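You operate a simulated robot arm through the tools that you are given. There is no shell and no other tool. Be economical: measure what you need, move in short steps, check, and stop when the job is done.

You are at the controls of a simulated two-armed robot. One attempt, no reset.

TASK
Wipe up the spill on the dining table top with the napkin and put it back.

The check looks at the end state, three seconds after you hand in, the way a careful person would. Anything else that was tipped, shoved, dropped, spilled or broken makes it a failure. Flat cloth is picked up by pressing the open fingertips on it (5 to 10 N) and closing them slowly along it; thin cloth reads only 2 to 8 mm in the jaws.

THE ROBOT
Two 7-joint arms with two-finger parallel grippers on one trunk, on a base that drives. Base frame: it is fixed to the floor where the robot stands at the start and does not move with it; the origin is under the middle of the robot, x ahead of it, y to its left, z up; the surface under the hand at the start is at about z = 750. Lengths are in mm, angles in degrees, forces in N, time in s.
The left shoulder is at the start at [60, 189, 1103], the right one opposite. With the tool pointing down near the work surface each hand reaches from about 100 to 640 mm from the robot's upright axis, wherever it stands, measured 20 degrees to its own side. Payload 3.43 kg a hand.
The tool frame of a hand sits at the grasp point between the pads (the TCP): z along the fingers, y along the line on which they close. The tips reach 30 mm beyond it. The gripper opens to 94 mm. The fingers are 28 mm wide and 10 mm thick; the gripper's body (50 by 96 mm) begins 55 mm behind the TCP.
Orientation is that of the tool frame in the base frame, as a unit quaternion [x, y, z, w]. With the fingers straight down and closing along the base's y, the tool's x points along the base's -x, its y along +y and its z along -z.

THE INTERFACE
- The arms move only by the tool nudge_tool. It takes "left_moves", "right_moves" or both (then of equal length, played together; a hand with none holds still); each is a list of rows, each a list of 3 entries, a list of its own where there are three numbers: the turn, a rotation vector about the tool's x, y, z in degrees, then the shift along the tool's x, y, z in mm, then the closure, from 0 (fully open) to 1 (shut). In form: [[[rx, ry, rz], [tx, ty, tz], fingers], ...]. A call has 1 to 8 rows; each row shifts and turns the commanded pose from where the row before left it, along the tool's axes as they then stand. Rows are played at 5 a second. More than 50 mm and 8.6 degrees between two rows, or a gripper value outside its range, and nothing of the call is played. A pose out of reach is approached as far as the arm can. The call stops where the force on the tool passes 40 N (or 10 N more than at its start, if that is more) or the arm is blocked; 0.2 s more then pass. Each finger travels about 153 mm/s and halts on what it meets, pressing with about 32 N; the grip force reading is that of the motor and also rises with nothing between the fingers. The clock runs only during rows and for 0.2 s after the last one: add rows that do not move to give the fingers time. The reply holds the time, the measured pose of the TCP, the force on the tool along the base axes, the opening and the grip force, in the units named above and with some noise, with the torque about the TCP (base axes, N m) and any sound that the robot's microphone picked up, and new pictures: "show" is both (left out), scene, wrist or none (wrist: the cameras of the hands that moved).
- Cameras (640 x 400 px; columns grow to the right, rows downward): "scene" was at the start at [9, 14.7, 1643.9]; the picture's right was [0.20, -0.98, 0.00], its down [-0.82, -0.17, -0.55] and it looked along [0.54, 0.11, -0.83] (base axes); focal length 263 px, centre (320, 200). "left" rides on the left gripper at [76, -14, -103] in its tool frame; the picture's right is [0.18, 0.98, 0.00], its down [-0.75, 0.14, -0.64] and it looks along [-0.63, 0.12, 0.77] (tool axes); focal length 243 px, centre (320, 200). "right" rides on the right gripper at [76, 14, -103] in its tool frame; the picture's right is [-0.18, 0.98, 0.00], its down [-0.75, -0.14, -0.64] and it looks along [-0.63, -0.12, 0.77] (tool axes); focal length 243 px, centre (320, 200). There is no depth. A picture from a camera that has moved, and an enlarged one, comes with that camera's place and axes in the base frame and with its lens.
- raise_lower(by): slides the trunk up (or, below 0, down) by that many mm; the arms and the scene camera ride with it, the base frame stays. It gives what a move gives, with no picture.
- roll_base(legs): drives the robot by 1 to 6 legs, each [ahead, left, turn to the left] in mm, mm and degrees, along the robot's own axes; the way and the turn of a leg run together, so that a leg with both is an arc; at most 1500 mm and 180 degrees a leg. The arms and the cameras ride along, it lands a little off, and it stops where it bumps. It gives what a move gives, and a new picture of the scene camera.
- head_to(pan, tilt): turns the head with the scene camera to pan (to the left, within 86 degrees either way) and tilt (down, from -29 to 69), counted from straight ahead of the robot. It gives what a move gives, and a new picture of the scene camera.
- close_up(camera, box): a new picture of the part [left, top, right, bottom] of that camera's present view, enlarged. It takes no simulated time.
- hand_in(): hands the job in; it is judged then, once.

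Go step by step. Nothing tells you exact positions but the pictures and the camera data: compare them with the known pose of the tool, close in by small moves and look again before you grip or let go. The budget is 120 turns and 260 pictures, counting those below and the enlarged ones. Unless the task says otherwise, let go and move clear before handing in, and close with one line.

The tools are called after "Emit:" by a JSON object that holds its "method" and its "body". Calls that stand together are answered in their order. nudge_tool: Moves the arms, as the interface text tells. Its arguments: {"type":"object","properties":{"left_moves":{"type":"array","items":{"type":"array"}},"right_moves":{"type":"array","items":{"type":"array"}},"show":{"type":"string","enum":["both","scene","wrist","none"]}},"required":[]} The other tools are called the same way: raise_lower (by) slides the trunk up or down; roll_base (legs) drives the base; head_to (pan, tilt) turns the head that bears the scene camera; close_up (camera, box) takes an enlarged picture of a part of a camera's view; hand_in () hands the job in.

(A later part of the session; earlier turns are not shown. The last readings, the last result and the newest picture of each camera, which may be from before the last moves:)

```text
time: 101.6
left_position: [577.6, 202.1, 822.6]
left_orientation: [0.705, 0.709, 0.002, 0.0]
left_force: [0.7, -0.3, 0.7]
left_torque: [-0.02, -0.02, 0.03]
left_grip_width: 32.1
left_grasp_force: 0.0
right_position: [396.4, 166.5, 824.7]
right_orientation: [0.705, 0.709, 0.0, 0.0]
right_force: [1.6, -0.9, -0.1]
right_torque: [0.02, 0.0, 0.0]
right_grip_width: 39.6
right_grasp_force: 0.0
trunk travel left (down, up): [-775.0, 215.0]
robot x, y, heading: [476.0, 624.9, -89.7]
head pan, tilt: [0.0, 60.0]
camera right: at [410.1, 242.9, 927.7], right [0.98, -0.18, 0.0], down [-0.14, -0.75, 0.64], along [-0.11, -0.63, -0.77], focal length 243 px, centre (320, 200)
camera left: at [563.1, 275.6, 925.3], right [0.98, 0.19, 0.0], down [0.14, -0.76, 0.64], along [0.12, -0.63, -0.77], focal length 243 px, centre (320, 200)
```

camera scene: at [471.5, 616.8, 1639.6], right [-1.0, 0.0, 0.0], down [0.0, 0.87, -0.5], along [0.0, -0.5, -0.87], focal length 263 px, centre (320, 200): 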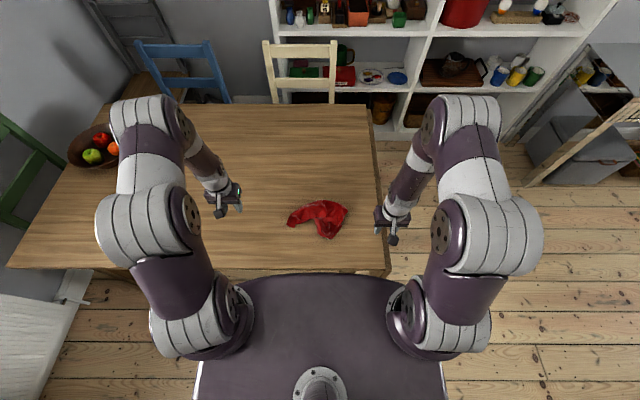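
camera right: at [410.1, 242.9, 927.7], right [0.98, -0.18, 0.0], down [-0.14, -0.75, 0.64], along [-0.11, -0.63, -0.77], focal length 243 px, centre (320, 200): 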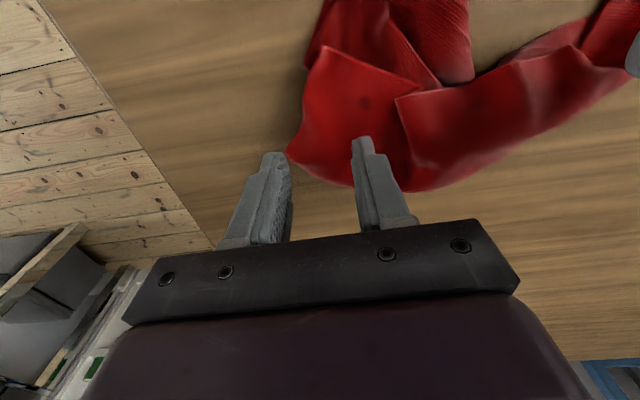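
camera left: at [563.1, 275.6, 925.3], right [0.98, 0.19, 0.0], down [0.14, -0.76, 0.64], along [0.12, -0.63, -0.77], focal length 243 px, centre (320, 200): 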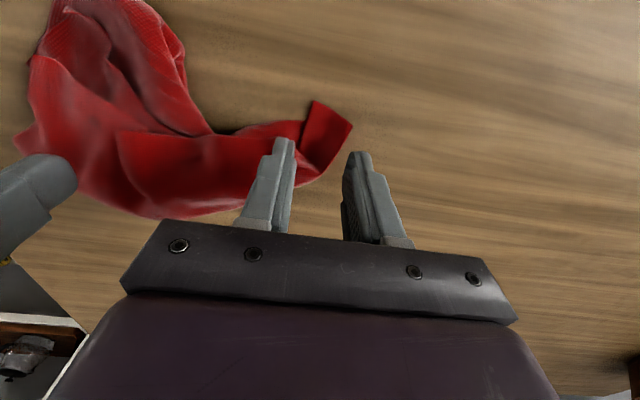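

The true sharp corner on the right side is at about (405, 217). I retarget the right hand to (416, 190) and the left to (583, 202), both just above the cloth.

Emit:
{"method": "nudge_tool", "body": {"left_moves": [[[0, 0, 0], [0, 5, 20], 0.66], [[0, 0, 0], [0, 0, 14], 0.66], [[0, 0, 0], [0, 0, 3], 0.66], [[0, 0, 0], [0, 0, 2], 0.66], [[0, 0, 0], [0, 0, 0], 0.66]], "right_moves": [[[0, 0, 0], [23, 20, 0], 0.66], [[0, 0, 0], [0, 0, 20], 0.66], [[0, 0, 0], [0, 0, 10], 0.66], [[0, 0, 0], [0, 0, 4], 0.66], [[0, 0, 0], [0, 0, 0], 0.66]], "show": "wrist"}}

```text
time: 102.8
left_position: [583.4, 202.5, 785.1]
left_orientation: [0.705, 0.709, 0.002, 0.0]
left_force: [0.0, -0.4, 0.3]
left_torque: [-0.02, -0.01, 0.0]
left_grip_width: 32.1
left_grasp_force: 0.1
right_position: [418.5, 191.1, 791.4]
right_orientation: [0.706, 0.709, 0.0, 0.001]
right_force: [0.6, -0.2, 0.4]
right_torque: [0.0, 0.02, 0.01]
right_grip_width: 32.2
right_grasp_force: 0.1
trunk travel left (down, up): [-775.0, 215.0]
robot x, y, heading: [473.5, 622.8, -89.9]
head pan, tilt: [0.0, 60.0]
camera right: at [432.3, 267.5, 893.4], right [0.98, -0.18, 0.0], down [-0.14, -0.75, 0.64], along [-0.11, -0.63, -0.77], focal length 243 px, centre (320, 200)
camera left: at [568.6, 277.2, 887.7], right [0.98, 0.19, 0.0], down [0.14, -0.75, 0.64], along [0.12, -0.63, -0.77], focal length 243 px, centre (320, 200)
```

right: 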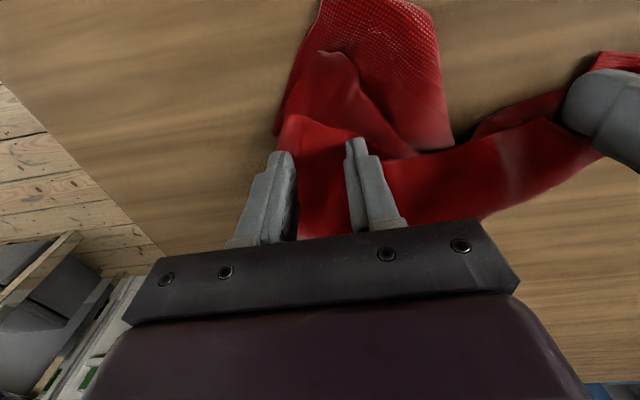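
left: 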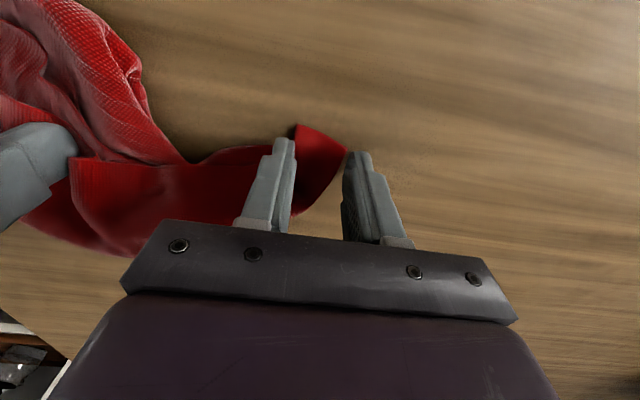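

Both hands are well placed. I press down in small steps.

Emit:
{"method": "nudge_tool", "body": {"left_moves": [[[0, 0, 0], [0, 0, 2], 0.66], [[0, 0, 0], [0, 0, 1.5], 0.66], [[0, 0, 0], [0, 0, 0], 0.66]], "right_moves": [[[0, 0, 0], [0, 0, 3], 0.66], [[0, 0, 0], [0, 0, 3], 0.66], [[0, 0, 0], [0, 0, 0], 0.66]], "show": "none"}}

```text
time: 103.6
left_position: [583.2, 202.5, 781.9]
left_orientation: [0.706, 0.708, 0.002, -0.002]
left_force: [-0.1, 0.1, 0.4]
left_torque: [-0.01, 0.02, -0.01]
left_grip_width: 31.7
left_grasp_force: 0.1
right_position: [418.9, 190.3, 784.2]
right_orientation: [0.705, 0.709, 0.0, 0.0]
right_force: [-0.7, 0.2, 0.7]
right_torque: [0.02, -0.01, -0.04]
right_grip_width: 31.8
right_grasp_force: 0.1
trunk travel left (down, up): [-775.0, 215.0]
robot x, y, heading: [474.6, 622.0, -89.6]
head pan, tilt: [0.0, 60.0]
```

Emit:
{"method": "nudge_tool", "body": {"left_moves": [[[0, 0, 0], [0, 0, 1.7], 0.66], [[0, 0, 0], [0, 0, 0], 0.66]], "right_moves": [[[0, 0, 0], [0, 0, 2.5], 0.66], [[0, 0, 0], [0, 0, 0], 0.66]], "show": "none"}}

```text
time: 104.2
left_position: [583.1, 204.8, 782.8]
left_orientation: [0.705, 0.709, 0.001, 0.0]
left_force: [0.0, -1.6, 7.0]
left_torque: [-0.04, 0.12, 0.04]
left_grip_width: 31.8
left_grasp_force: 0.0
right_position: [418.3, 190.9, 783.5]
right_orientation: [0.705, 0.709, -0.001, 0.001]
right_force: [-0.5, -0.1, 5.9]
right_torque: [-0.03, -0.1, 0.0]
right_grip_width: 31.9
right_grasp_force: 0.1
trunk travel left (down, up): [-775.0, 215.0]
robot x, y, heading: [468.3, 624.0, -89.8]
head pan, tilt: [0.0, 60.0]
```

Both press with 6–7 N; I close both slowly.

Emit:
{"method": "nudge_tool", "body": {"left_moves": [[[0, 0, 0], [0, 0, 0], 0.71], [[0, 0, 0], [0, 0, 0], 0.76], [[0, 0, 0], [0, 0, 0], 0.81], [[0, 0, 0], [0, 0, 0], 0.86], [[0, 0, 0], [0, 0, 0], 0.91], [[0, 0, 0], [0, 0, 0], 0.96], [[0, 0, 0], [0, 0, 0], 1.0], [[0, 0, 0], [0, 0, 0], 1.0]], "right_moves": [[[0, 0, 0], [0, 0, 0], 0.71], [[0, 0, 0], [0, 0, 0], 0.76], [[0, 0, 0], [0, 0, 0], 0.81], [[0, 0, 0], [0, 0, 0], 0.86], [[0, 0, 0], [0, 0, 0], 0.91], [[0, 0, 0], [0, 0, 0], 0.96], [[0, 0, 0], [0, 0, 0], 1.0], [[0, 0, 0], [0, 0, 0], 1.0]], "show": "wrist"}}

```text
time: 106.0
left_position: [582.2, 204.7, 781.3]
left_orientation: [0.705, 0.709, 0.002, 0.0]
left_force: [0.0, -0.2, 13.0]
left_torque: [-0.04, 0.06, 0.01]
left_grip_width: 2.3
left_grasp_force: 32.1
right_position: [419.5, 193.0, 782.4]
right_orientation: [0.705, 0.709, -0.001, 0.0]
right_force: [1.6, -1.4, 3.6]
right_torque: [0.01, -0.04, -0.02]
right_grip_width: 2.5
right_grasp_force: 32.1
trunk travel left (down, up): [-775.0, 215.0]
robot x, y, heading: [476.5, 622.7, -89.6]
head pan, tilt: [0.0, 60.0]
camera right: at [432.5, 268.5, 885.3], right [0.98, -0.18, 0.0], down [-0.14, -0.75, 0.64], along [-0.11, -0.63, -0.77], focal length 243 px, centre (320, 200)
camera left: at [568.9, 278.3, 883.9], right [0.98, 0.19, 0.0], down [0.14, -0.75, 0.64], along [0.12, -0.63, -0.77], focal length 243 px, centre (320, 200)
```

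right: 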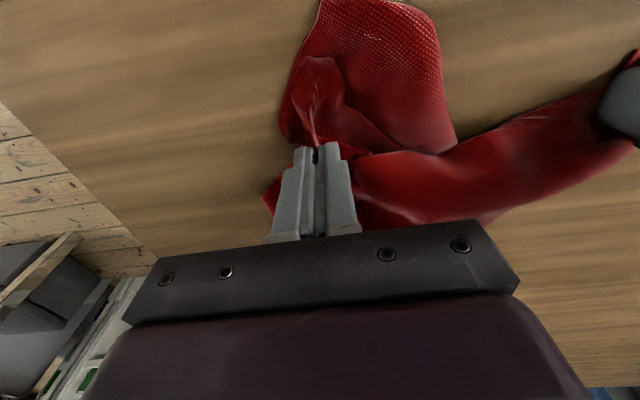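
left: 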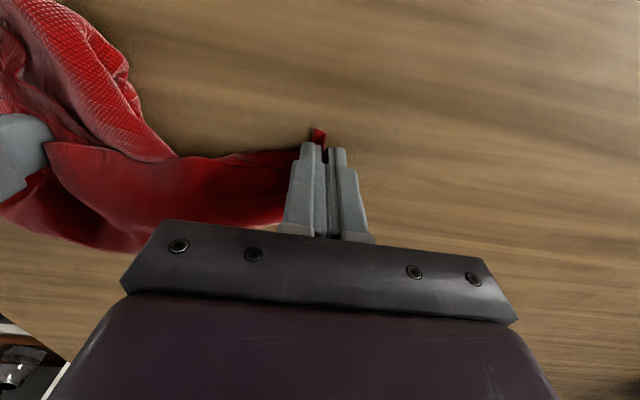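

Both hold cloth. I lift both together while gently spreading them, and look at how it hangs.

Emit:
{"method": "nudge_tool", "body": {"left_moves": [[[0, 0, 0], [0, 0, -45], 1], [[0, 0, 0], [0, 6, -45], 1], [[0, 0, 0], [0, 6, -45], 1], [[0, 0, 0], [0, 6, -45], 1], [[0, 0, 0], [0, 6, -45], 1], [[0, 0, 0], [0, 6, -45], 1], [[0, 0, 0], [0, 0, 0], 1]], "right_moves": [[[0, 0, 0], [0, 0, -45], 1], [[0, 0, 0], [0, -6, -45], 1], [[0, 0, 0], [0, -6, -45], 1], [[0, 0, 0], [0, -6, -45], 1], [[0, 0, 0], [0, -6, -45], 1], [[0, 0, 0], [0, -6, -45], 1], [[0, 0, 0], [0, 0, 0], 1]], "show": "both"}}

Emit:
{"method": "close_up", "body": {"camera": "scene", "box": [240, 110, 400, 240]}}

```text
time: 107.7
left_position: [610.6, 204.4, 1053.0]
left_orientation: [0.706, 0.708, 0.0, -0.001]
left_force: [-30.4, -1.2, -1.0]
left_torque: [-0.01, 0.82, -0.47]
left_grip_width: 3.5
left_grasp_force: 32.1
right_position: [390.2, 189.3, 1053.3]
right_orientation: [0.705, 0.709, 0.002, 0.002]
right_force: [31.2, 0.7, 0.0]
right_torque: [0.04, -0.96, 0.22]
right_grip_width: 2.3
right_grasp_force: 31.8
trunk travel left (down, up): [-775.0, 215.0]
robot x, y, heading: [475.9, 626.8, -89.7]
head pan, tilt: [0.0, 60.0]
stopped in row 7 (left hand): the force on the tool passed its limit at 40 N (the readings are from after the stop); the commanded pose is now the measured one
camera scene: at [474.0, 615.2, 1639.5], right [-1.0, 0.0, 0.0], down [0.0, 0.87, -0.5], along [0.0, -0.5, -0.87], focal length 263 px, centre (320, 200)
camera right: at [404.1, 264.6, 1155.7], right [0.98, -0.18, 0.01], down [-0.14, -0.75, 0.64], along [-0.11, -0.63, -0.77], focal length 243 px, centre (320, 200)
camera left: at [596.1, 278.6, 1155.5], right [0.98, 0.19, 0.0], down [0.15, -0.75, 0.64], along [0.12, -0.63, -0.77], focal length 243 px, centre (320, 200)
```

scene: 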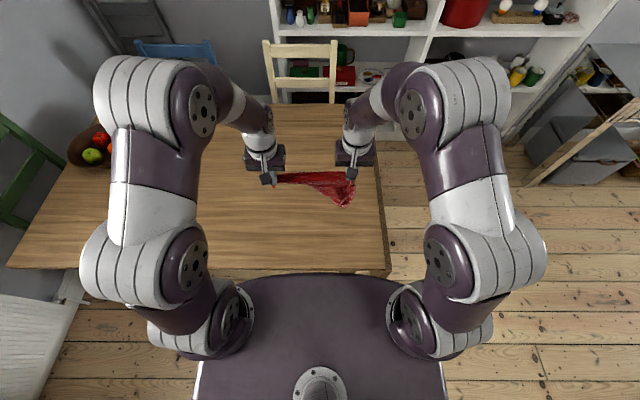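
right: 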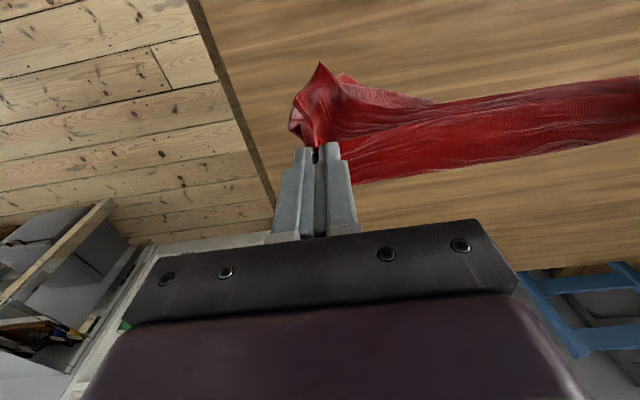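
left: 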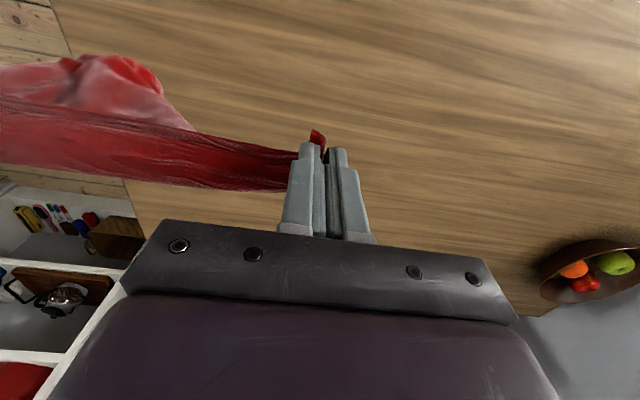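

```text
3.08 times, centred on (320, 175) of scene
camera zoom: at [474.0, 615.2, 1639.5], right [-1.0, 0.0, 0.0], down [0.0, 0.87, -0.5], along [0.0, -0.5, -0.87], focal length 810 px, centre (320, 277)
```

zoom: 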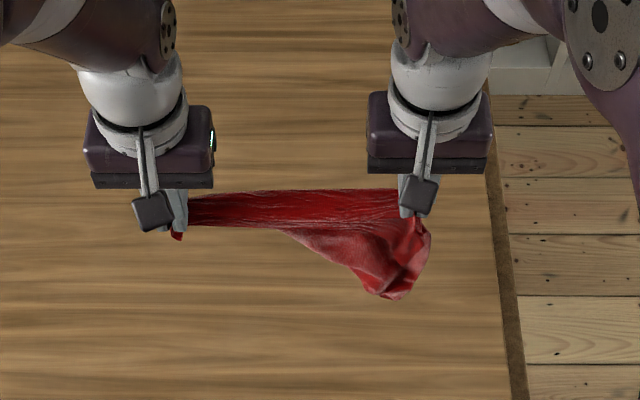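

The line between the hands is taut (220 mm), so this is one edge of the napkin. I relax it slightly and lay it down moving away from me, so the straight edge ends at the far side and the loose part lies toward me.

Emit:
{"method": "nudge_tool", "body": {"left_moves": [[[0, 0, 0], [15, -4, 20], 1], [[0, 0, 0], [15, 0, 40], 1], [[0, 0, 0], [0, 0, 45], 1], [[0, 0, 0], [-20, 0, 42], 1], [[0, 0, 0], [-30, 0, 38], 1], [[0, 0, 0], [-32, 0, 36], 1], [[0, 0, 0], [-35, 0, 30], 1], [[0, 0, 0], [-35, 0, 10], 1]], "right_moves": [[[0, 0, 0], [18, 4, 20], 1], [[0, 0, 0], [18, 0, 40], 1], [[0, 0, 0], [0, 0, 45], 1], [[0, 0, 0], [-20, 0, 42], 1], [[0, 0, 0], [-30, 0, 38], 1], [[0, 0, 0], [-32, 0, 36], 1], [[0, 0, 0], [-35, 0, 30], 1], [[0, 0, 0], [-35, 0, 10], 1]], "show": "both"}}

Emit:
{"method": "close_up", "body": {"camera": "scene", "box": [260, 160, 388, 240]}}

```text
time: 109.5
left_position: [606.5, 83.8, 793.0]
left_orientation: [0.706, 0.709, 0.002, -0.002]
left_force: [-15.1, -0.3, -0.6]
left_torque: [0.03, 0.41, -0.21]
left_grip_width: 2.4
left_grasp_force: 31.3
right_position: [393.2, 72.3, 791.9]
right_orientation: [0.706, 0.709, 0.001, 0.001]
right_force: [15.3, -0.4, 1.5]
right_torque: [0.02, -0.46, 0.07]
right_grip_width: 2.5
right_grasp_force: 31.9
trunk travel left (down, up): [-775.0, 215.0]
robot x, y, heading: [477.5, 625.0, -89.8]
head pan, tilt: [0.0, 60.0]
camera scene: at [473.7, 614.6, 1639.6], right [-1.0, 0.0, 0.0], down [0.0, 0.87, -0.5], along [0.0, -0.5, -0.87], focal length 263 px, centre (320, 200)
camera right: at [407.2, 148.9, 894.3], right [0.98, -0.18, 0.0], down [-0.14, -0.75, 0.64], along [-0.11, -0.63, -0.77], focal length 243 px, centre (320, 200)
camera left: at [592.4, 159.1, 895.7], right [0.98, 0.19, 0.0], down [0.14, -0.76, 0.64], along [0.12, -0.63, -0.77], focal length 243 px, centre (320, 200)
```

scene: 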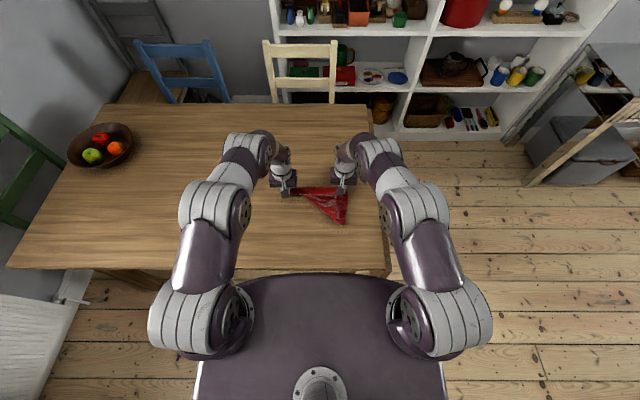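
right: 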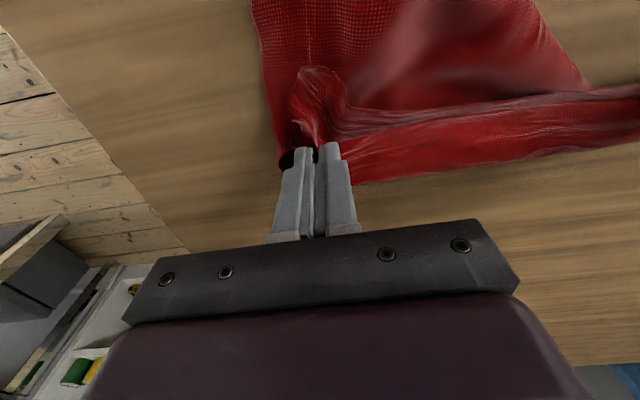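
left: 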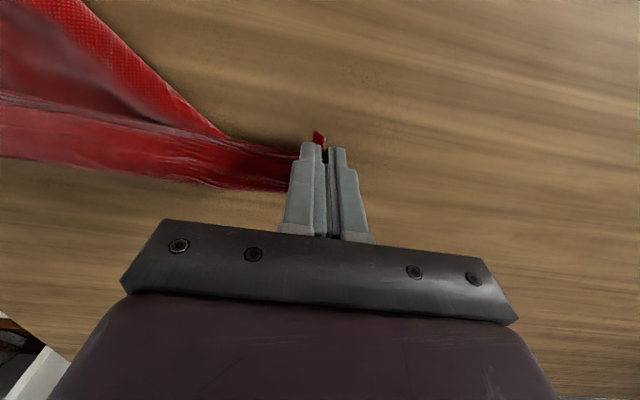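

```text
5.00 times, centred on (324, 200) of scene
camera zoom: at [473.7, 614.6, 1639.6], right [-1.0, 0.0, 0.0], down [0.0, 0.87, -0.5], along [0.0, -0.5, -0.87], focal length 1316 px, centre (300, 200)
```

zoom: 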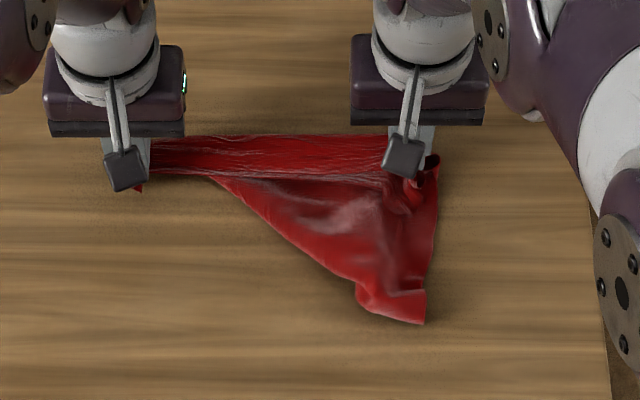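

The loose part forms a triangle toward me; the right hand probably holds two layers. I lower both, release the right hand and back it off to look.

Emit:
{"method": "nudge_tool", "body": {"left_moves": [[[0, 0, 0], [0, 0, 8], 1], [[0, 0, 0], [0, 0, 0], 1], [[0, 0, 0], [0, 0, 0], 1], [[0, 0, 0], [0, 0, 0], 1], [[0, 0, 0], [0, 0, 0], 1], [[0, 0, 0], [0, 0, 0], 1], [[0, 0, 0], [0, 0, 0], 1], [[0, 0, 0], [0, 0, 0], 1]], "right_moves": [[[0, 0, 0], [0, 0, 8], 1], [[0, 0, 0], [0, 0, 0], 0.8], [[0, 0, 0], [0, 0, 0], 0.6], [[0, 0, 0], [0, 0, -20], 0.5], [[0, 0, 0], [0, 0, -40], 0.5], [[0, 0, 0], [20, -35, -20], 0.5], [[0, 0, 0], [30, -35, 0], 0.5], [[0, 0, 0], [30, -35, 0], 0.5]], "show": "both"}}

Emit:
{"method": "close_up", "body": {"camera": "scene", "box": [260, 160, 388, 240]}}

```text
time: 111.2
left_position: [606.7, 87.1, 785.7]
left_orientation: [0.706, 0.708, 0.001, 0.0]
left_force: [0.0, -0.8, 5.0]
left_torque: [-0.13, -0.03, -0.04]
left_grip_width: 2.2
left_grasp_force: 32.0
right_position: [285.9, 154.4, 863.4]
right_orientation: [0.704, 0.71, 0.001, 0.001]
right_force: [-0.8, 0.4, 0.2]
right_torque: [0.01, 0.03, 0.02]
right_grip_width: 47.2
right_grasp_force: 0.1
trunk travel left (down, up): [-775.0, 215.0]
robot x, y, heading: [473.2, 618.7, -89.7]
head pan, tilt: [0.0, 60.0]
camera scene: at [472.5, 618.2, 1639.5], right [-1.0, -0.01, 0.0], down [0.0, 0.87, -0.5], along [0.0, -0.5, -0.87], focal length 263 px, centre (320, 200)
camera right: at [299.7, 230.3, 966.3], right [0.98, -0.18, 0.0], down [-0.14, -0.75, 0.64], along [-0.11, -0.63, -0.77], focal length 243 px, centre (320, 200)
camera left: at [592.8, 160.8, 888.0], right [0.98, 0.19, 0.0], down [0.14, -0.75, 0.64], along [0.12, -0.63, -0.77], focal length 243 px, centre (320, 200)
```

scene: 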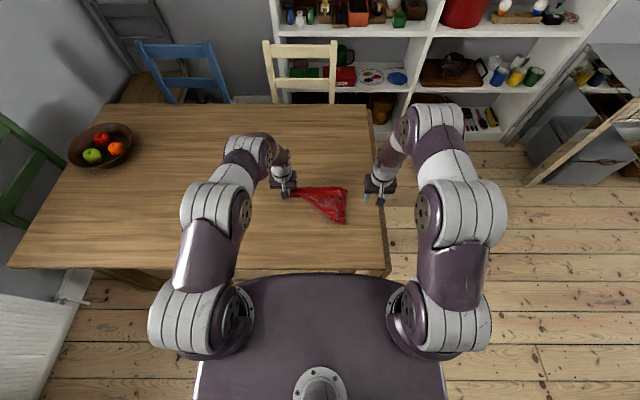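
right: 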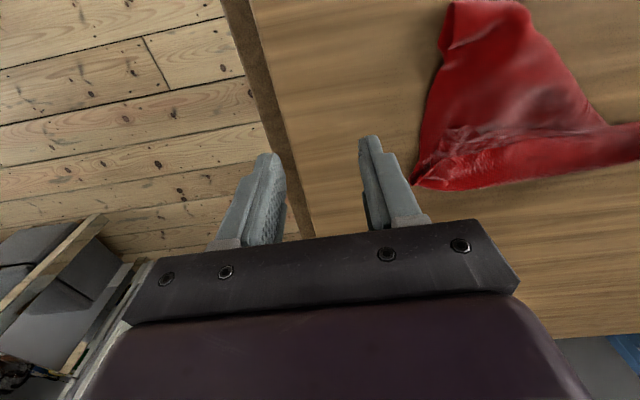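
left: 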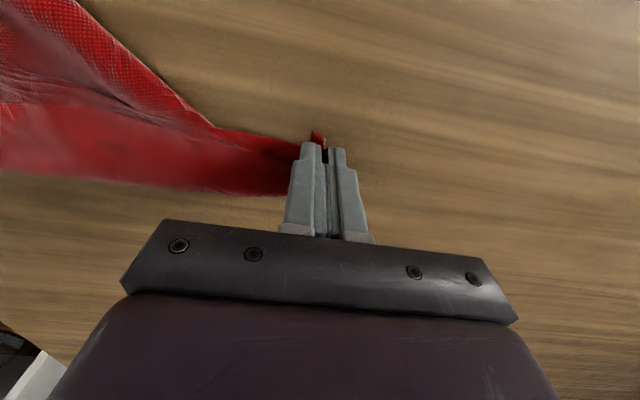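

```text
5.00 times, centred on (324, 200) of scene
camera zoom: at [472.5, 618.2, 1639.5], right [-1.0, -0.01, 0.0], down [0.0, 0.87, -0.5], along [0.0, -0.5, -0.87], focal length 1316 px, centre (300, 200)
```

zoom: 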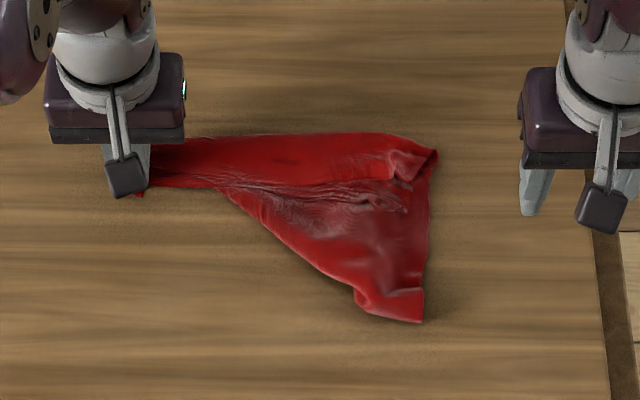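

The near tip of the cloth is at about (383, 211). With the left hand anchoring its corner, I take that tip with the right hand to pull it toward me and open the fold.

Emit:
{"method": "nudge_tool", "body": {"right_moves": [[[0, 0, 0], [12, 40, 0], 0.62], [[0, 0, 0], [12, 40, 0], 0.62], [[0, 0, 0], [12, 29, 0], 0.62], [[0, 0, 0], [0, 0, 40], 0.62], [[0, 0, 0], [0, 0, 25], 0.62]], "show": "wrist"}}

```text
time: 112.5
left_position: [607.9, 86.2, 784.5]
left_orientation: [0.705, 0.709, 0.001, -0.002]
left_force: [0.0, -0.7, 3.4]
left_torque: [-0.05, -0.02, -0.01]
left_grip_width: 1.9
left_grasp_force: 32.1
right_position: [399.6, 192.2, 797.4]
right_orientation: [0.705, 0.709, 0.001, 0.002]
right_force: [-0.3, 0.0, 0.5]
right_torque: [0.01, 0.0, 0.0]
right_grip_width: 35.6
right_grasp_force: 0.0
trunk travel left (down, up): [-775.0, 215.0]
robot x, y, heading: [473.3, 620.7, -89.5]
head pan, tilt: [0.0, 60.0]
camera right: at [413.0, 267.6, 899.5], right [0.98, -0.18, 0.0], down [-0.14, -0.75, 0.64], along [-0.11, -0.63, -0.77], focal length 243 px, centre (320, 200)
```

right: 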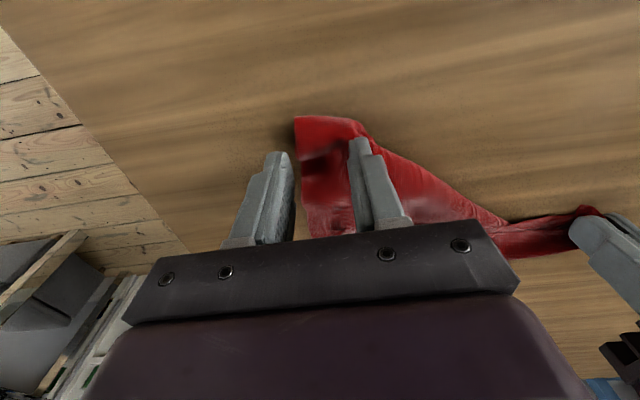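

Emit:
{"method": "nudge_tool", "body": {"right_moves": [[[0, 0, 0], [2, 4, 8], 0.64], [[0, 0, 0], [0, 0, 4], 0.64], [[0, 0, 0], [0, 0, 2], 0.64], [[0, 0, 0], [0, 0, 1], 0.64], [[0, 0, 0], [0, 0, 0], 0.64]], "show": "none"}}

```text
time: 113.7
left_position: [607.6, 86.7, 785.4]
left_orientation: [0.705, 0.709, 0.001, -0.002]
left_force: [-0.4, 0.1, 2.9]
left_torque: [-0.05, -0.01, 0.01]
left_grip_width: 2.1
left_grasp_force: 32.0
right_position: [401.2, 191.1, 782.9]
right_orientation: [0.706, 0.708, 0.0, 0.001]
right_force: [0.6, -0.2, -0.3]
right_torque: [-0.02, -0.03, -0.01]
right_grip_width: 33.6
right_grasp_force: 0.1
trunk travel left (down, up): [-775.0, 215.0]
robot x, y, heading: [473.1, 626.8, -89.7]
head pan, tilt: [0.0, 60.0]
```

I press a little more and close the right hand slowly on the tip.

Emit:
{"method": "nudge_tool", "body": {"right_moves": [[[0, 0, 0], [0, 0, 1.5], 0.64], [[0, 0, 0], [0, 0, 0.8], 0.64], [[0, 0, 0], [0, 0, 0], 0.7], [[0, 0, 0], [0, 0, 0], 0.76], [[0, 0, 0], [0, 0, 0], 0.83], [[0, 0, 0], [0, 0, 0], 0.9], [[0, 0, 0], [0, 0, 0], 1.0], [[0, 0, 0], [0, 0, 0], 1.0]], "show": "wrist"}}

```text
time: 115.5
left_position: [607.6, 86.0, 785.2]
left_orientation: [0.705, 0.709, 0.0, 0.001]
left_force: [-1.8, -0.5, 0.7]
left_torque: [-0.03, 0.04, -0.02]
left_grip_width: 1.8
left_grasp_force: 32.3
right_position: [402.3, 191.0, 782.9]
right_orientation: [0.705, 0.709, 0.0, 0.002]
right_force: [1.9, -1.3, 12.0]
right_torque: [-0.13, -0.16, 0.01]
right_grip_width: 3.0
right_grasp_force: 31.2
trunk travel left (down, up): [-775.0, 215.0]
robot x, y, heading: [471.0, 625.8, -89.4]
head pan, tilt: [0.0, 60.0]
camera right: at [415.8, 268.6, 884.5], right [0.98, -0.18, 0.0], down [-0.14, -0.75, 0.64], along [-0.11, -0.63, -0.77], focal length 243 px, centre (320, 200)
```

right: 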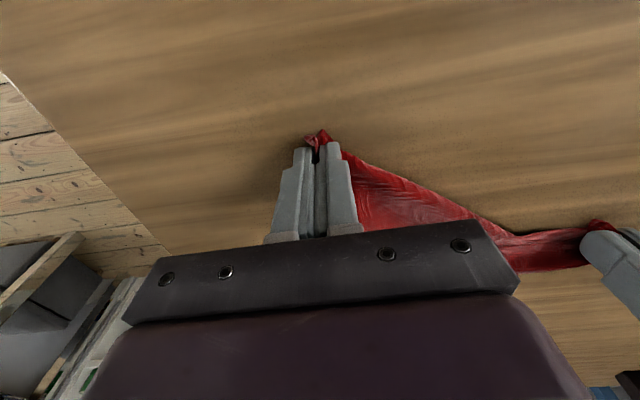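

Gripped (3 mm). I lift both hands together, keeping their spacing, to see how the rest hangs.

Emit:
{"method": "nudge_tool", "body": {"left_moves": [[[0, 0, 0], [15, 0, -40], 1], [[0, 0, 0], [15, 0, -45], 1], [[0, 0, 0], [15, 0, -45], 1], [[0, 0, 0], [15, 0, -45], 1], [[0, 0, 0], [15, 0, -45], 1], [[0, 0, 0], [15, 0, -45], 1], [[0, 0, 0], [0, 0, 0], 1]], "right_moves": [[[0, 0, 0], [0, 0, -40], 1], [[0, 0, 0], [0, 0, -45], 1], [[0, 0, 0], [0, 0, -45], 1], [[0, 0, 0], [0, 0, -45], 1], [[0, 0, 0], [0, 0, -45], 1], [[0, 0, 0], [0, 0, -45], 1], [[0, 0, 0], [0, 0, 0], 1]], "show": "scene"}}

Emit:
{"method": "close_up", "body": {"camera": "scene", "box": [240, 110, 400, 240]}}

```text
time: 117.0
left_position: [606.6, 173.8, 1049.2]
left_orientation: [0.706, 0.709, 0.002, -0.002]
left_force: [-0.8, -0.2, -1.1]
left_torque: [0.02, -0.03, -0.04]
left_grip_width: 2.2
left_grasp_force: 31.8
right_position: [399.6, 189.7, 1048.6]
right_orientation: [0.705, 0.709, 0.001, -0.001]
right_force: [0.5, 0.0, -0.5]
right_torque: [0.01, 0.02, 0.07]
right_grip_width: 3.0
right_grasp_force: 32.7
trunk travel left (down, up): [-775.0, 215.0]
robot x, y, heading: [468.2, 624.7, -89.4]
head pan, tilt: [0.0, 60.0]
camera scene: at [474.1, 614.9, 1639.5], right [-1.0, 0.0, 0.0], down [0.0, 0.87, -0.5], along [0.0, -0.5, -0.87], focal length 263 px, centre (320, 200)
```

scene: 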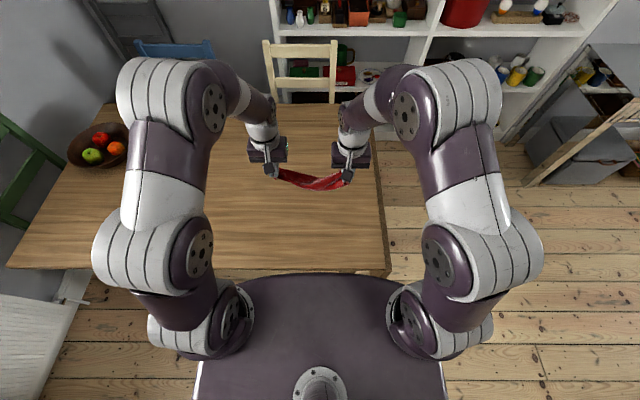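

```text
3.08 times, centred on (320, 175) of scene
camera zoom: at [474.1, 614.9, 1639.5], right [-1.0, 0.0, 0.0], down [0.0, 0.87, -0.5], along [0.0, -0.5, -0.87], focal length 810 px, centre (320, 277)
```

zoom: 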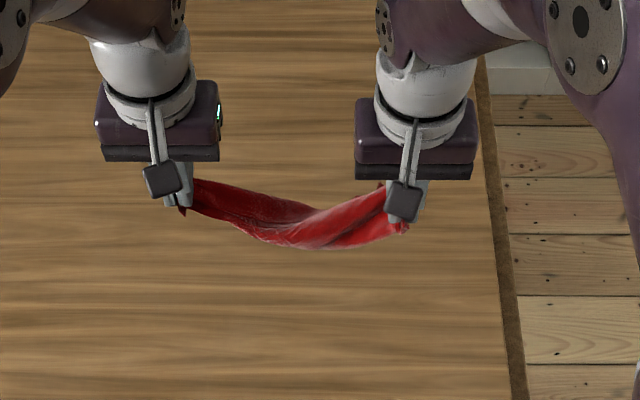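

It hangs like a hammock with slack, so these are likely opposite corners. I spread the hands until it is nearly taut.

Emit:
{"method": "nudge_tool", "body": {"left_moves": [[[0, 0, 0], [0, 10, 0], 1], [[0, 0, 0], [0, 10, 0], 1], [[0, 0, 0], [0, 8, 0], 1], [[0, 0, 0], [0, 0, 0], 1]], "right_moves": [[[0, 0, 0], [0, -10, 0], 1], [[0, 0, 0], [0, -10, 0], 1], [[0, 0, 0], [0, -8, 0], 1], [[0, 0, 0], [0, 0, 0], 1]], "show": "both"}}

Emit:
{"method": "close_up", "body": {"camera": "scene", "box": [240, 110, 400, 240]}}

```text
time: 118.0
left_position: [635.0, 173.7, 1049.4]
left_orientation: [0.705, 0.709, 0.001, -0.001]
left_force: [-1.1, -0.4, -0.3]
left_torque: [-0.02, 0.02, -0.01]
left_grip_width: 2.0
left_grasp_force: 32.0
right_position: [372.1, 190.7, 1046.8]
right_orientation: [0.705, 0.709, 0.0, 0.001]
right_force: [0.7, 0.4, -0.1]
right_torque: [0.01, -0.03, 0.02]
right_grip_width: 3.1
right_grasp_force: 32.0
trunk travel left (down, up): [-775.0, 215.0]
robot x, y, heading: [477.3, 621.1, -89.6]
head pan, tilt: [0.0, 60.0]
camera scene: at [473.9, 616.6, 1639.6], right [-1.0, 0.0, 0.0], down [0.0, 0.87, -0.5], along [0.0, -0.5, -0.87], focal length 263 px, centre (320, 200)
camera right: at [386.9, 266.9, 1149.4], right [0.98, -0.18, 0.0], down [-0.14, -0.75, 0.64], along [-0.11, -0.63, -0.77], focal length 243 px, centre (320, 200)
camera left: at [621.2, 248.1, 1151.7], right [0.98, 0.19, 0.0], down [0.14, -0.75, 0.64], along [0.12, -0.63, -0.77], focal length 243 px, centre (320, 200)
```

scene: 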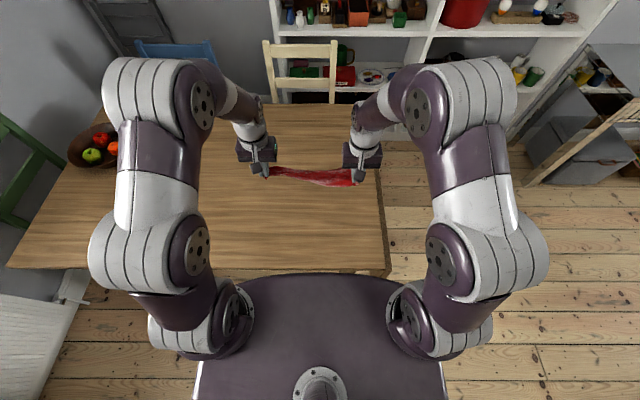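
right: 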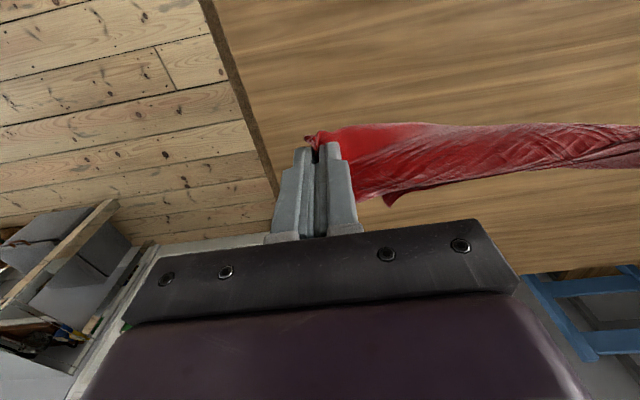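
left: 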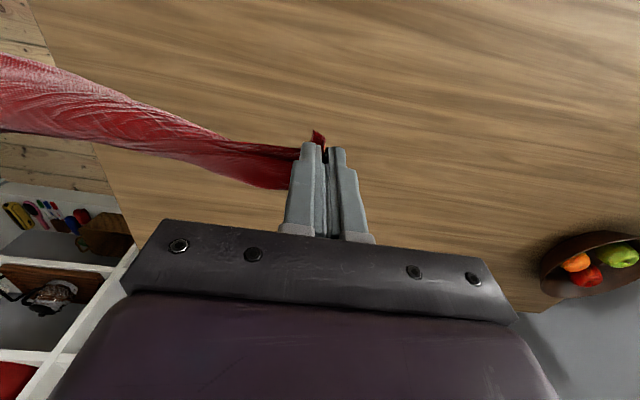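

```text
3.08 times, centred on (320, 175) of scene
camera zoom: at [473.9, 616.6, 1639.6], right [-1.0, 0.0, 0.0], down [0.0, 0.87, -0.5], along [0.0, -0.5, -0.87], focal length 810 px, centre (320, 277)
```

zoom: 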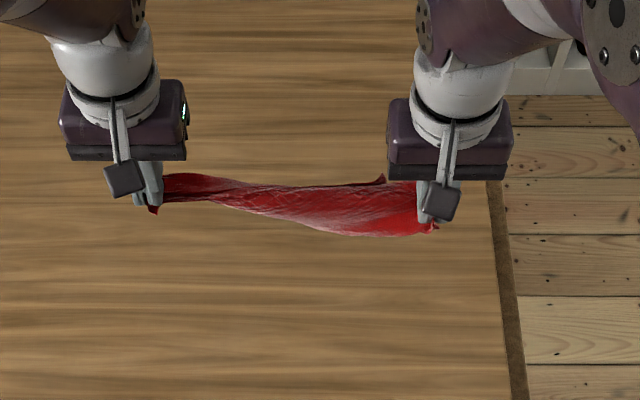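

This band is twisted and won't open. I go back to what worked: release the right hand, let the cloth hang from the left-hand corner, and lay it moving away from me, so the right hand can then take a free neighbouring corner.

Emit:
{"method": "nudge_tool", "body": {"left_moves": [[[0, 0, 0], [0, 0, 0], 1], [[0, 0, 0], [0, 0, 0], 1], [[0, 0, 0], [0, -10, -30], 1], [[0, 0, 0], [20, -30, -30], 1], [[0, 0, 0], [20, -35, 0], 1], [[0, 0, 0], [20, -35, 0], 1], [[0, 0, 0], [20, 0, 0], 1], [[0, 0, 0], [0, 0, 0], 1]], "right_moves": [[[0, 0, 0], [0, 0, 0], 0.8], [[0, 0, 0], [0, 0, 0], 0.5], [[0, 0, 0], [0, -40, 0], 0.5], [[0, 0, 0], [0, -45, 0], 0.5], [[0, 0, 0], [10, -40, 0], 0.5], [[0, 0, 0], [20, 0, 40], 0.5], [[0, 0, 0], [20, 0, 40], 0.5], [[0, 0, 0], [20, 0, 40], 0.5]], "show": "both"}}

Emit:
{"method": "close_up", "body": {"camera": "scene", "box": [240, 110, 400, 240]}}

```text
time: 119.8
left_position: [525.1, 254.1, 1110.4]
left_orientation: [0.705, 0.709, 0.003, -0.001]
left_force: [-0.6, -0.7, -0.8]
left_torque: [0.03, 0.02, -0.02]
left_grip_width: 2.0
left_grasp_force: 31.8
right_position: [247.3, 261.7, 924.5]
right_orientation: [0.705, 0.709, 0.001, 0.001]
right_force: [0.1, 0.3, -0.7]
right_torque: [0.0, -0.03, -0.02]
right_grip_width: 46.9
right_grasp_force: 0.1
trunk travel left (down, up): [-775.0, 215.0]
robot x, y, heading: [473.8, 622.6, -89.4]
head pan, tilt: [0.0, 60.0]
camera scene: at [473.1, 615.2, 1639.6], right [-1.0, 0.0, 0.0], down [0.0, 0.87, -0.5], along [0.0, -0.5, -0.87], focal length 263 px, centre (320, 200)
camera right: at [261.1, 337.4, 1027.4], right [0.98, -0.18, 0.0], down [-0.14, -0.75, 0.64], along [-0.11, -0.63, -0.77], focal length 243 px, centre (320, 200)
camera left: at [510.6, 327.7, 1212.4], right [0.98, 0.19, 0.0], down [0.14, -0.76, 0.64], along [0.12, -0.63, -0.77], focal length 243 px, centre (320, 200)
```

scene: 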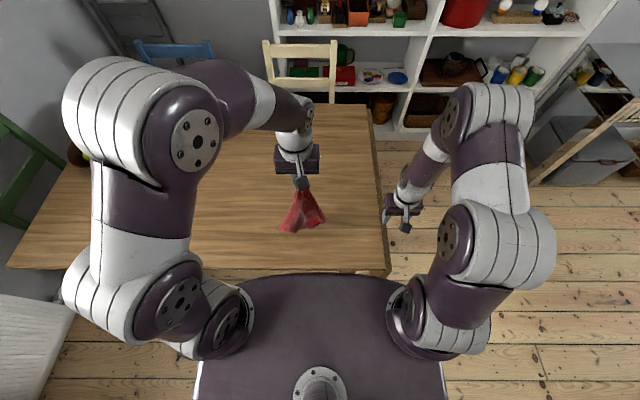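
right: 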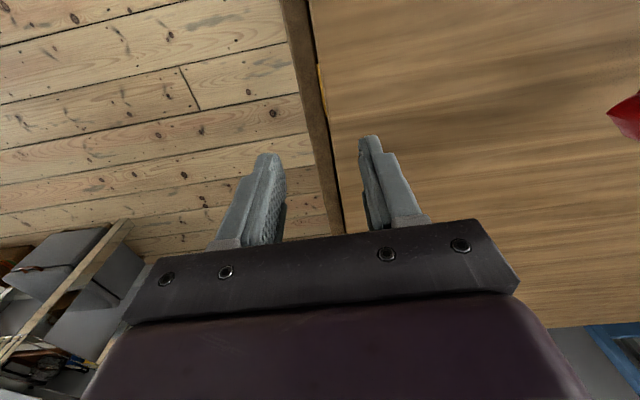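
left: 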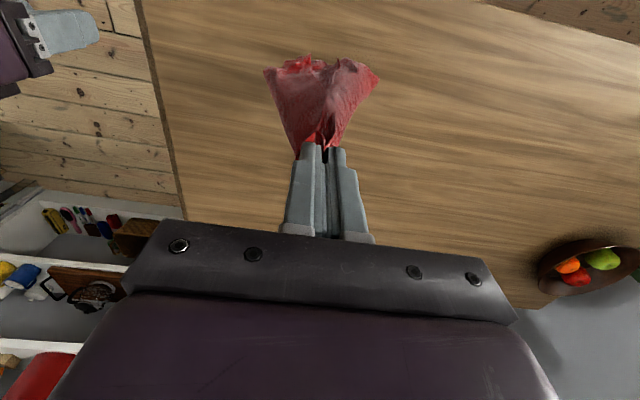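

```text
3.08 times, centred on (320, 175) of scene
camera zoom: at [473.1, 615.2, 1639.6], right [-1.0, 0.0, 0.0], down [0.0, 0.87, -0.5], along [0.0, -0.5, -0.87], focal length 810 px, centre (320, 277)
```

zoom: 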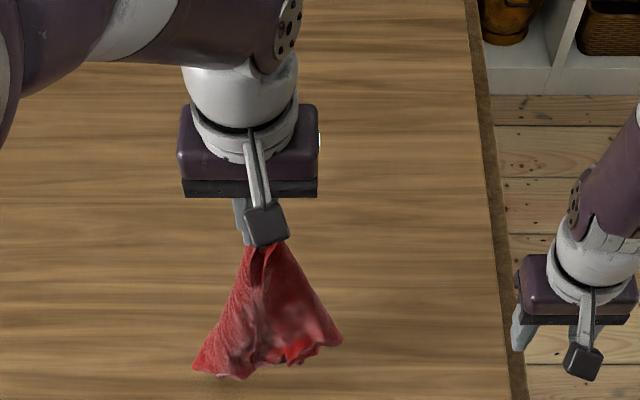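

Now the broad face is toward me and the open side faces away, so I lay it toward me instead: first carry it out over y ≈ 110, then descend while coming back.

Emit:
{"method": "nudge_tool", "body": {"left_moves": [[[0, 0, 0], [-45, 0, 0], 1], [[0, 0, 0], [-45, 0, 0], 1], [[0, 0, 0], [-45, 0, 0], 1], [[0, 0, 0], [0, 0, 0], 1], [[0, 0, 0], [0, 0, 40], 1], [[0, 0, 0], [20, 0, 40], 1], [[0, 0, 0], [28, 0, 40], 1], [[0, 0, 0], [30, 0, 38], 1]], "show": "scene"}}

Emit:
{"method": "close_up", "body": {"camera": "scene", "box": [240, 130, 400, 240]}}

```text
time: 121.7
left_position: [525.2, 200.3, 947.8]
left_orientation: [0.705, 0.709, 0.001, -0.002]
left_force: [-0.1, -0.4, 0.2]
left_torque: [0.0, -0.02, 0.02]
left_grip_width: 2.1
left_grasp_force: 31.9
left hand out of reach, approached as far as the arm can: row 3
right_position: [247.2, 261.0, 925.1]
right_orientation: [0.705, 0.709, 0.0, 0.001]
right_force: [0.4, 0.5, 0.0]
right_torque: [-0.01, 0.01, -0.02]
right_grip_width: 47.0
right_grasp_force: 0.0
trunk travel left (down, up): [-775.0, 215.0]
robot x, y, heading: [475.1, 624.3, -89.7]
head pan, tilt: [0.0, 60.0]
camera scene: at [473.6, 616.1, 1639.6], right [-1.0, 0.0, 0.0], down [0.0, 0.87, -0.5], along [0.0, -0.5, -0.87], focal length 263 px, centre (320, 200)
```

scene: 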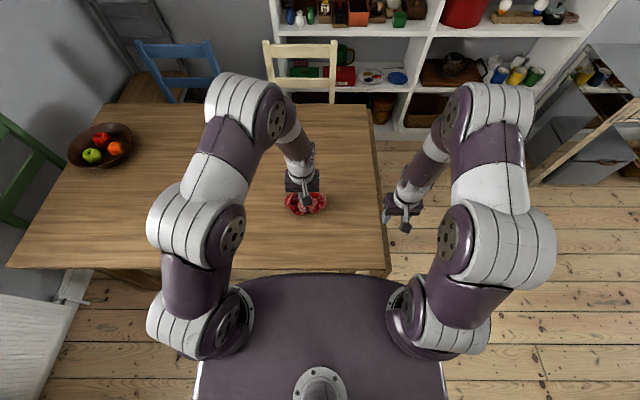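

```text
3.64 times, centred on (320, 185) of scene
camera zoom: at [473.6, 616.1, 1639.6], right [-1.0, 0.0, 0.0], down [0.0, 0.87, -0.5], along [0.0, -0.5, -0.87], focal length 957 px, centre (320, 254)
```

zoom: 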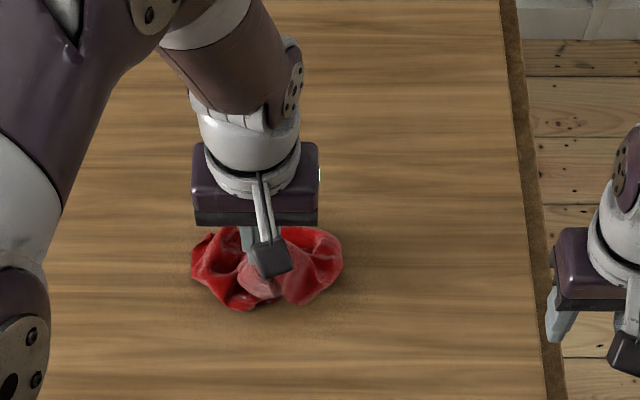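

I continue toward me and down.

Emit:
{"method": "nudge_tool", "body": {"left_moves": [[[0, 0, 0], [40, 0, 20], 1], [[0, 0, 0], [35, 0, 32], 1], [[0, 0, 0], [32, 0, 36], 1], [[0, 0, 0], [25, 0, 36], 1], [[0, 0, 0], [5, 0, 28], 1], [[0, 0, 0], [0, 0, 0], 1]], "show": "both"}}

Emit:
{"method": "close_up", "body": {"camera": "scene", "box": [240, 150, 400, 250]}}

```text
time: 123.0
left_position: [525.4, 338.6, 797.3]
left_orientation: [0.705, 0.709, 0.001, -0.001]
left_force: [-0.8, 0.8, -0.8]
left_torque: [-0.02, 0.0, 0.0]
left_grip_width: 1.8
left_grasp_force: 31.8
right_position: [248.6, 261.5, 924.9]
right_orientation: [0.706, 0.709, 0.001, 0.0]
right_force: [1.5, 0.3, -0.3]
right_torque: [0.01, 0.02, 0.01]
right_grip_width: 47.2
right_grasp_force: 0.0
trunk travel left (down, up): [-775.0, 215.0]
robot x, y, heading: [477.4, 622.9, -89.5]
head pan, tilt: [0.0, 60.0]
camera scene: at [473.8, 617.2, 1639.6], right [-1.0, 0.0, 0.0], down [0.0, 0.87, -0.5], along [0.0, -0.5, -0.87], focal length 263 px, centre (320, 200)
camera left: at [510.7, 413.4, 899.2], right [0.98, 0.19, 0.0], down [0.14, -0.75, 0.64], along [0.12, -0.63, -0.77], focal length 243 px, centre (320, 200)
```

scene: 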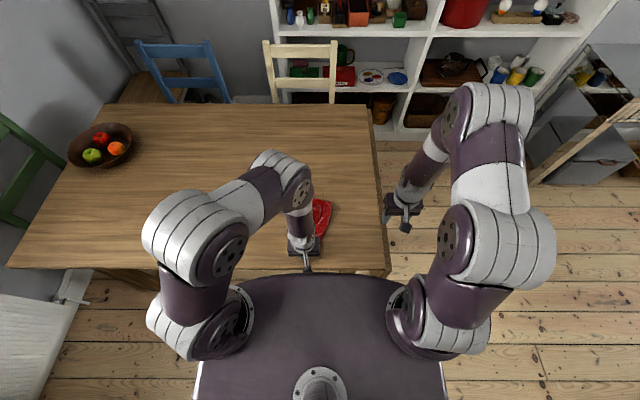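
left: 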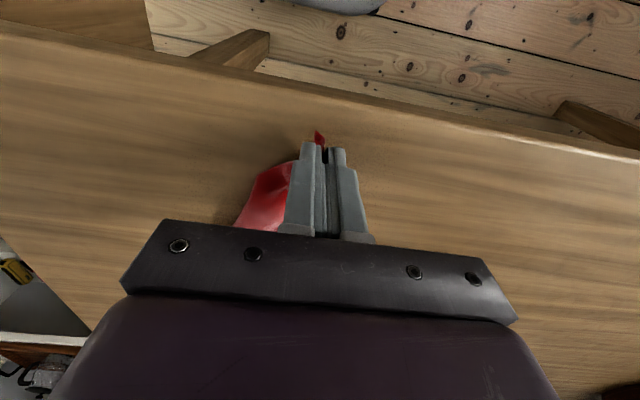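

```text
4.00 times, centred on (320, 200) of scene
camera zoom: at [473.8, 617.2, 1639.6], right [-1.0, 0.0, 0.0], down [0.0, 0.87, -0.5], along [0.0, -0.5, -0.87], focal length 1053 px, centre (320, 200)
```

zoom: 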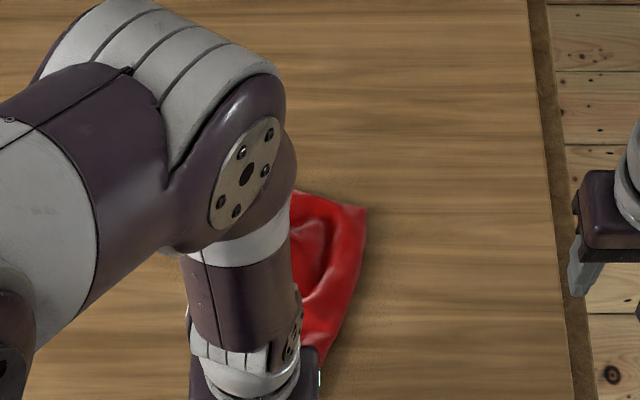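

The left arm hides the cloth. I set the corner down, release and withdraw the arm to +x.

Emit:
{"method": "nudge_tool", "body": {"left_moves": [[[0, 0, 0], [0, 0, 11], 1], [[0, 0, 0], [0, 0, 0], 0.8], [[0, 0, 0], [0, 0, 0], 0.6], [[0, 0, 0], [0, 0, -40], 0.6], [[0, 0, 0], [0, 0, -45], 0.6], [[0, 0, 0], [0, 45, 0], 0.6], [[0, 0, 0], [0, 45, 0], 0.6], [[0, 0, 0], [0, 45, 0], 0.6]], "show": "none"}}

Emit:
{"method": "nudge_tool", "body": {"left_moves": [[[0, 0, 0], [-30, 40, 0], 0.6], [[0, 0, 0], [-30, 40, 0], 0.6], [[0, 0, 0], [-30, 30, 0], 0.6]], "show": "scene"}}

Emit:
{"method": "close_up", "body": {"camera": "scene", "box": [250, 170, 378, 270]}}

```text
time: 124.8
left_position: [660.8, 336.9, 869.6]
left_orientation: [0.706, 0.709, 0.0, -0.002]
left_force: [0.2, 0.0, -0.4]
left_torque: [0.01, 0.01, 0.01]
left_grip_width: 37.8
left_grasp_force: 0.1
right_position: [248.4, 260.9, 925.5]
right_orientation: [0.705, 0.709, 0.0, 0.0]
right_force: [-0.9, -0.2, 0.1]
right_torque: [0.03, -0.01, 0.03]
right_grip_width: 46.8
right_grasp_force: 0.1
trunk travel left (down, up): [-775.0, 215.0]
robot x, y, heading: [474.4, 623.8, -89.5]
head pan, tilt: [0.0, 60.0]
```

```text
time: 125.7
left_position: [772.1, 246.0, 868.1]
left_orientation: [0.705, 0.71, 0.002, -0.002]
left_force: [0.6, 0.0, 0.1]
left_torque: [0.04, -0.01, -0.03]
left_grip_width: 37.8
left_grasp_force: 0.1
right_position: [248.4, 261.1, 925.8]
right_orientation: [0.705, 0.709, 0.0, 0.0]
right_force: [-0.4, 0.1, 1.1]
right_torque: [0.0, 0.01, 0.04]
right_grip_width: 47.2
right_grasp_force: 0.0
trunk travel left (down, up): [-775.0, 215.0]
robot x, y, heading: [473.2, 621.6, -89.7]
head pan, tilt: [0.0, 60.0]
camera scene: at [474.3, 615.7, 1639.6], right [-1.0, 0.0, 0.0], down [0.0, 0.87, -0.5], along [0.0, -0.5, -0.87], focal length 263 px, centre (320, 200)
```

scene: 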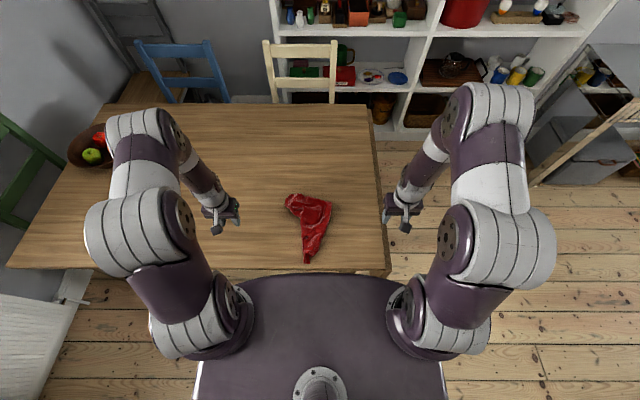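

```text
4.00 times, centred on (314, 220) of scene
camera zoom: at [474.3, 615.7, 1639.6], right [-1.0, 0.0, 0.0], down [0.0, 0.87, -0.5], along [0.0, -0.5, -0.87], focal length 1053 px, centre (344, 120)
```

zoom: 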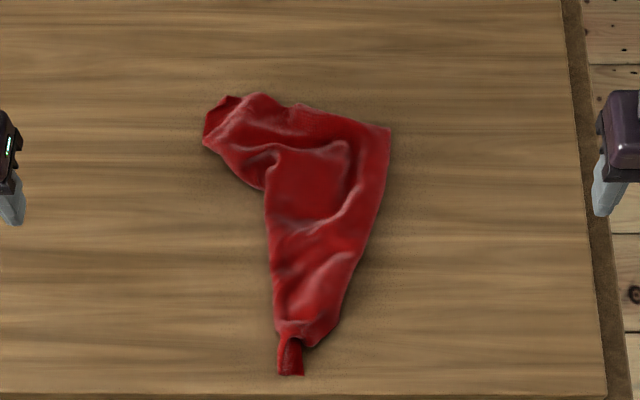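

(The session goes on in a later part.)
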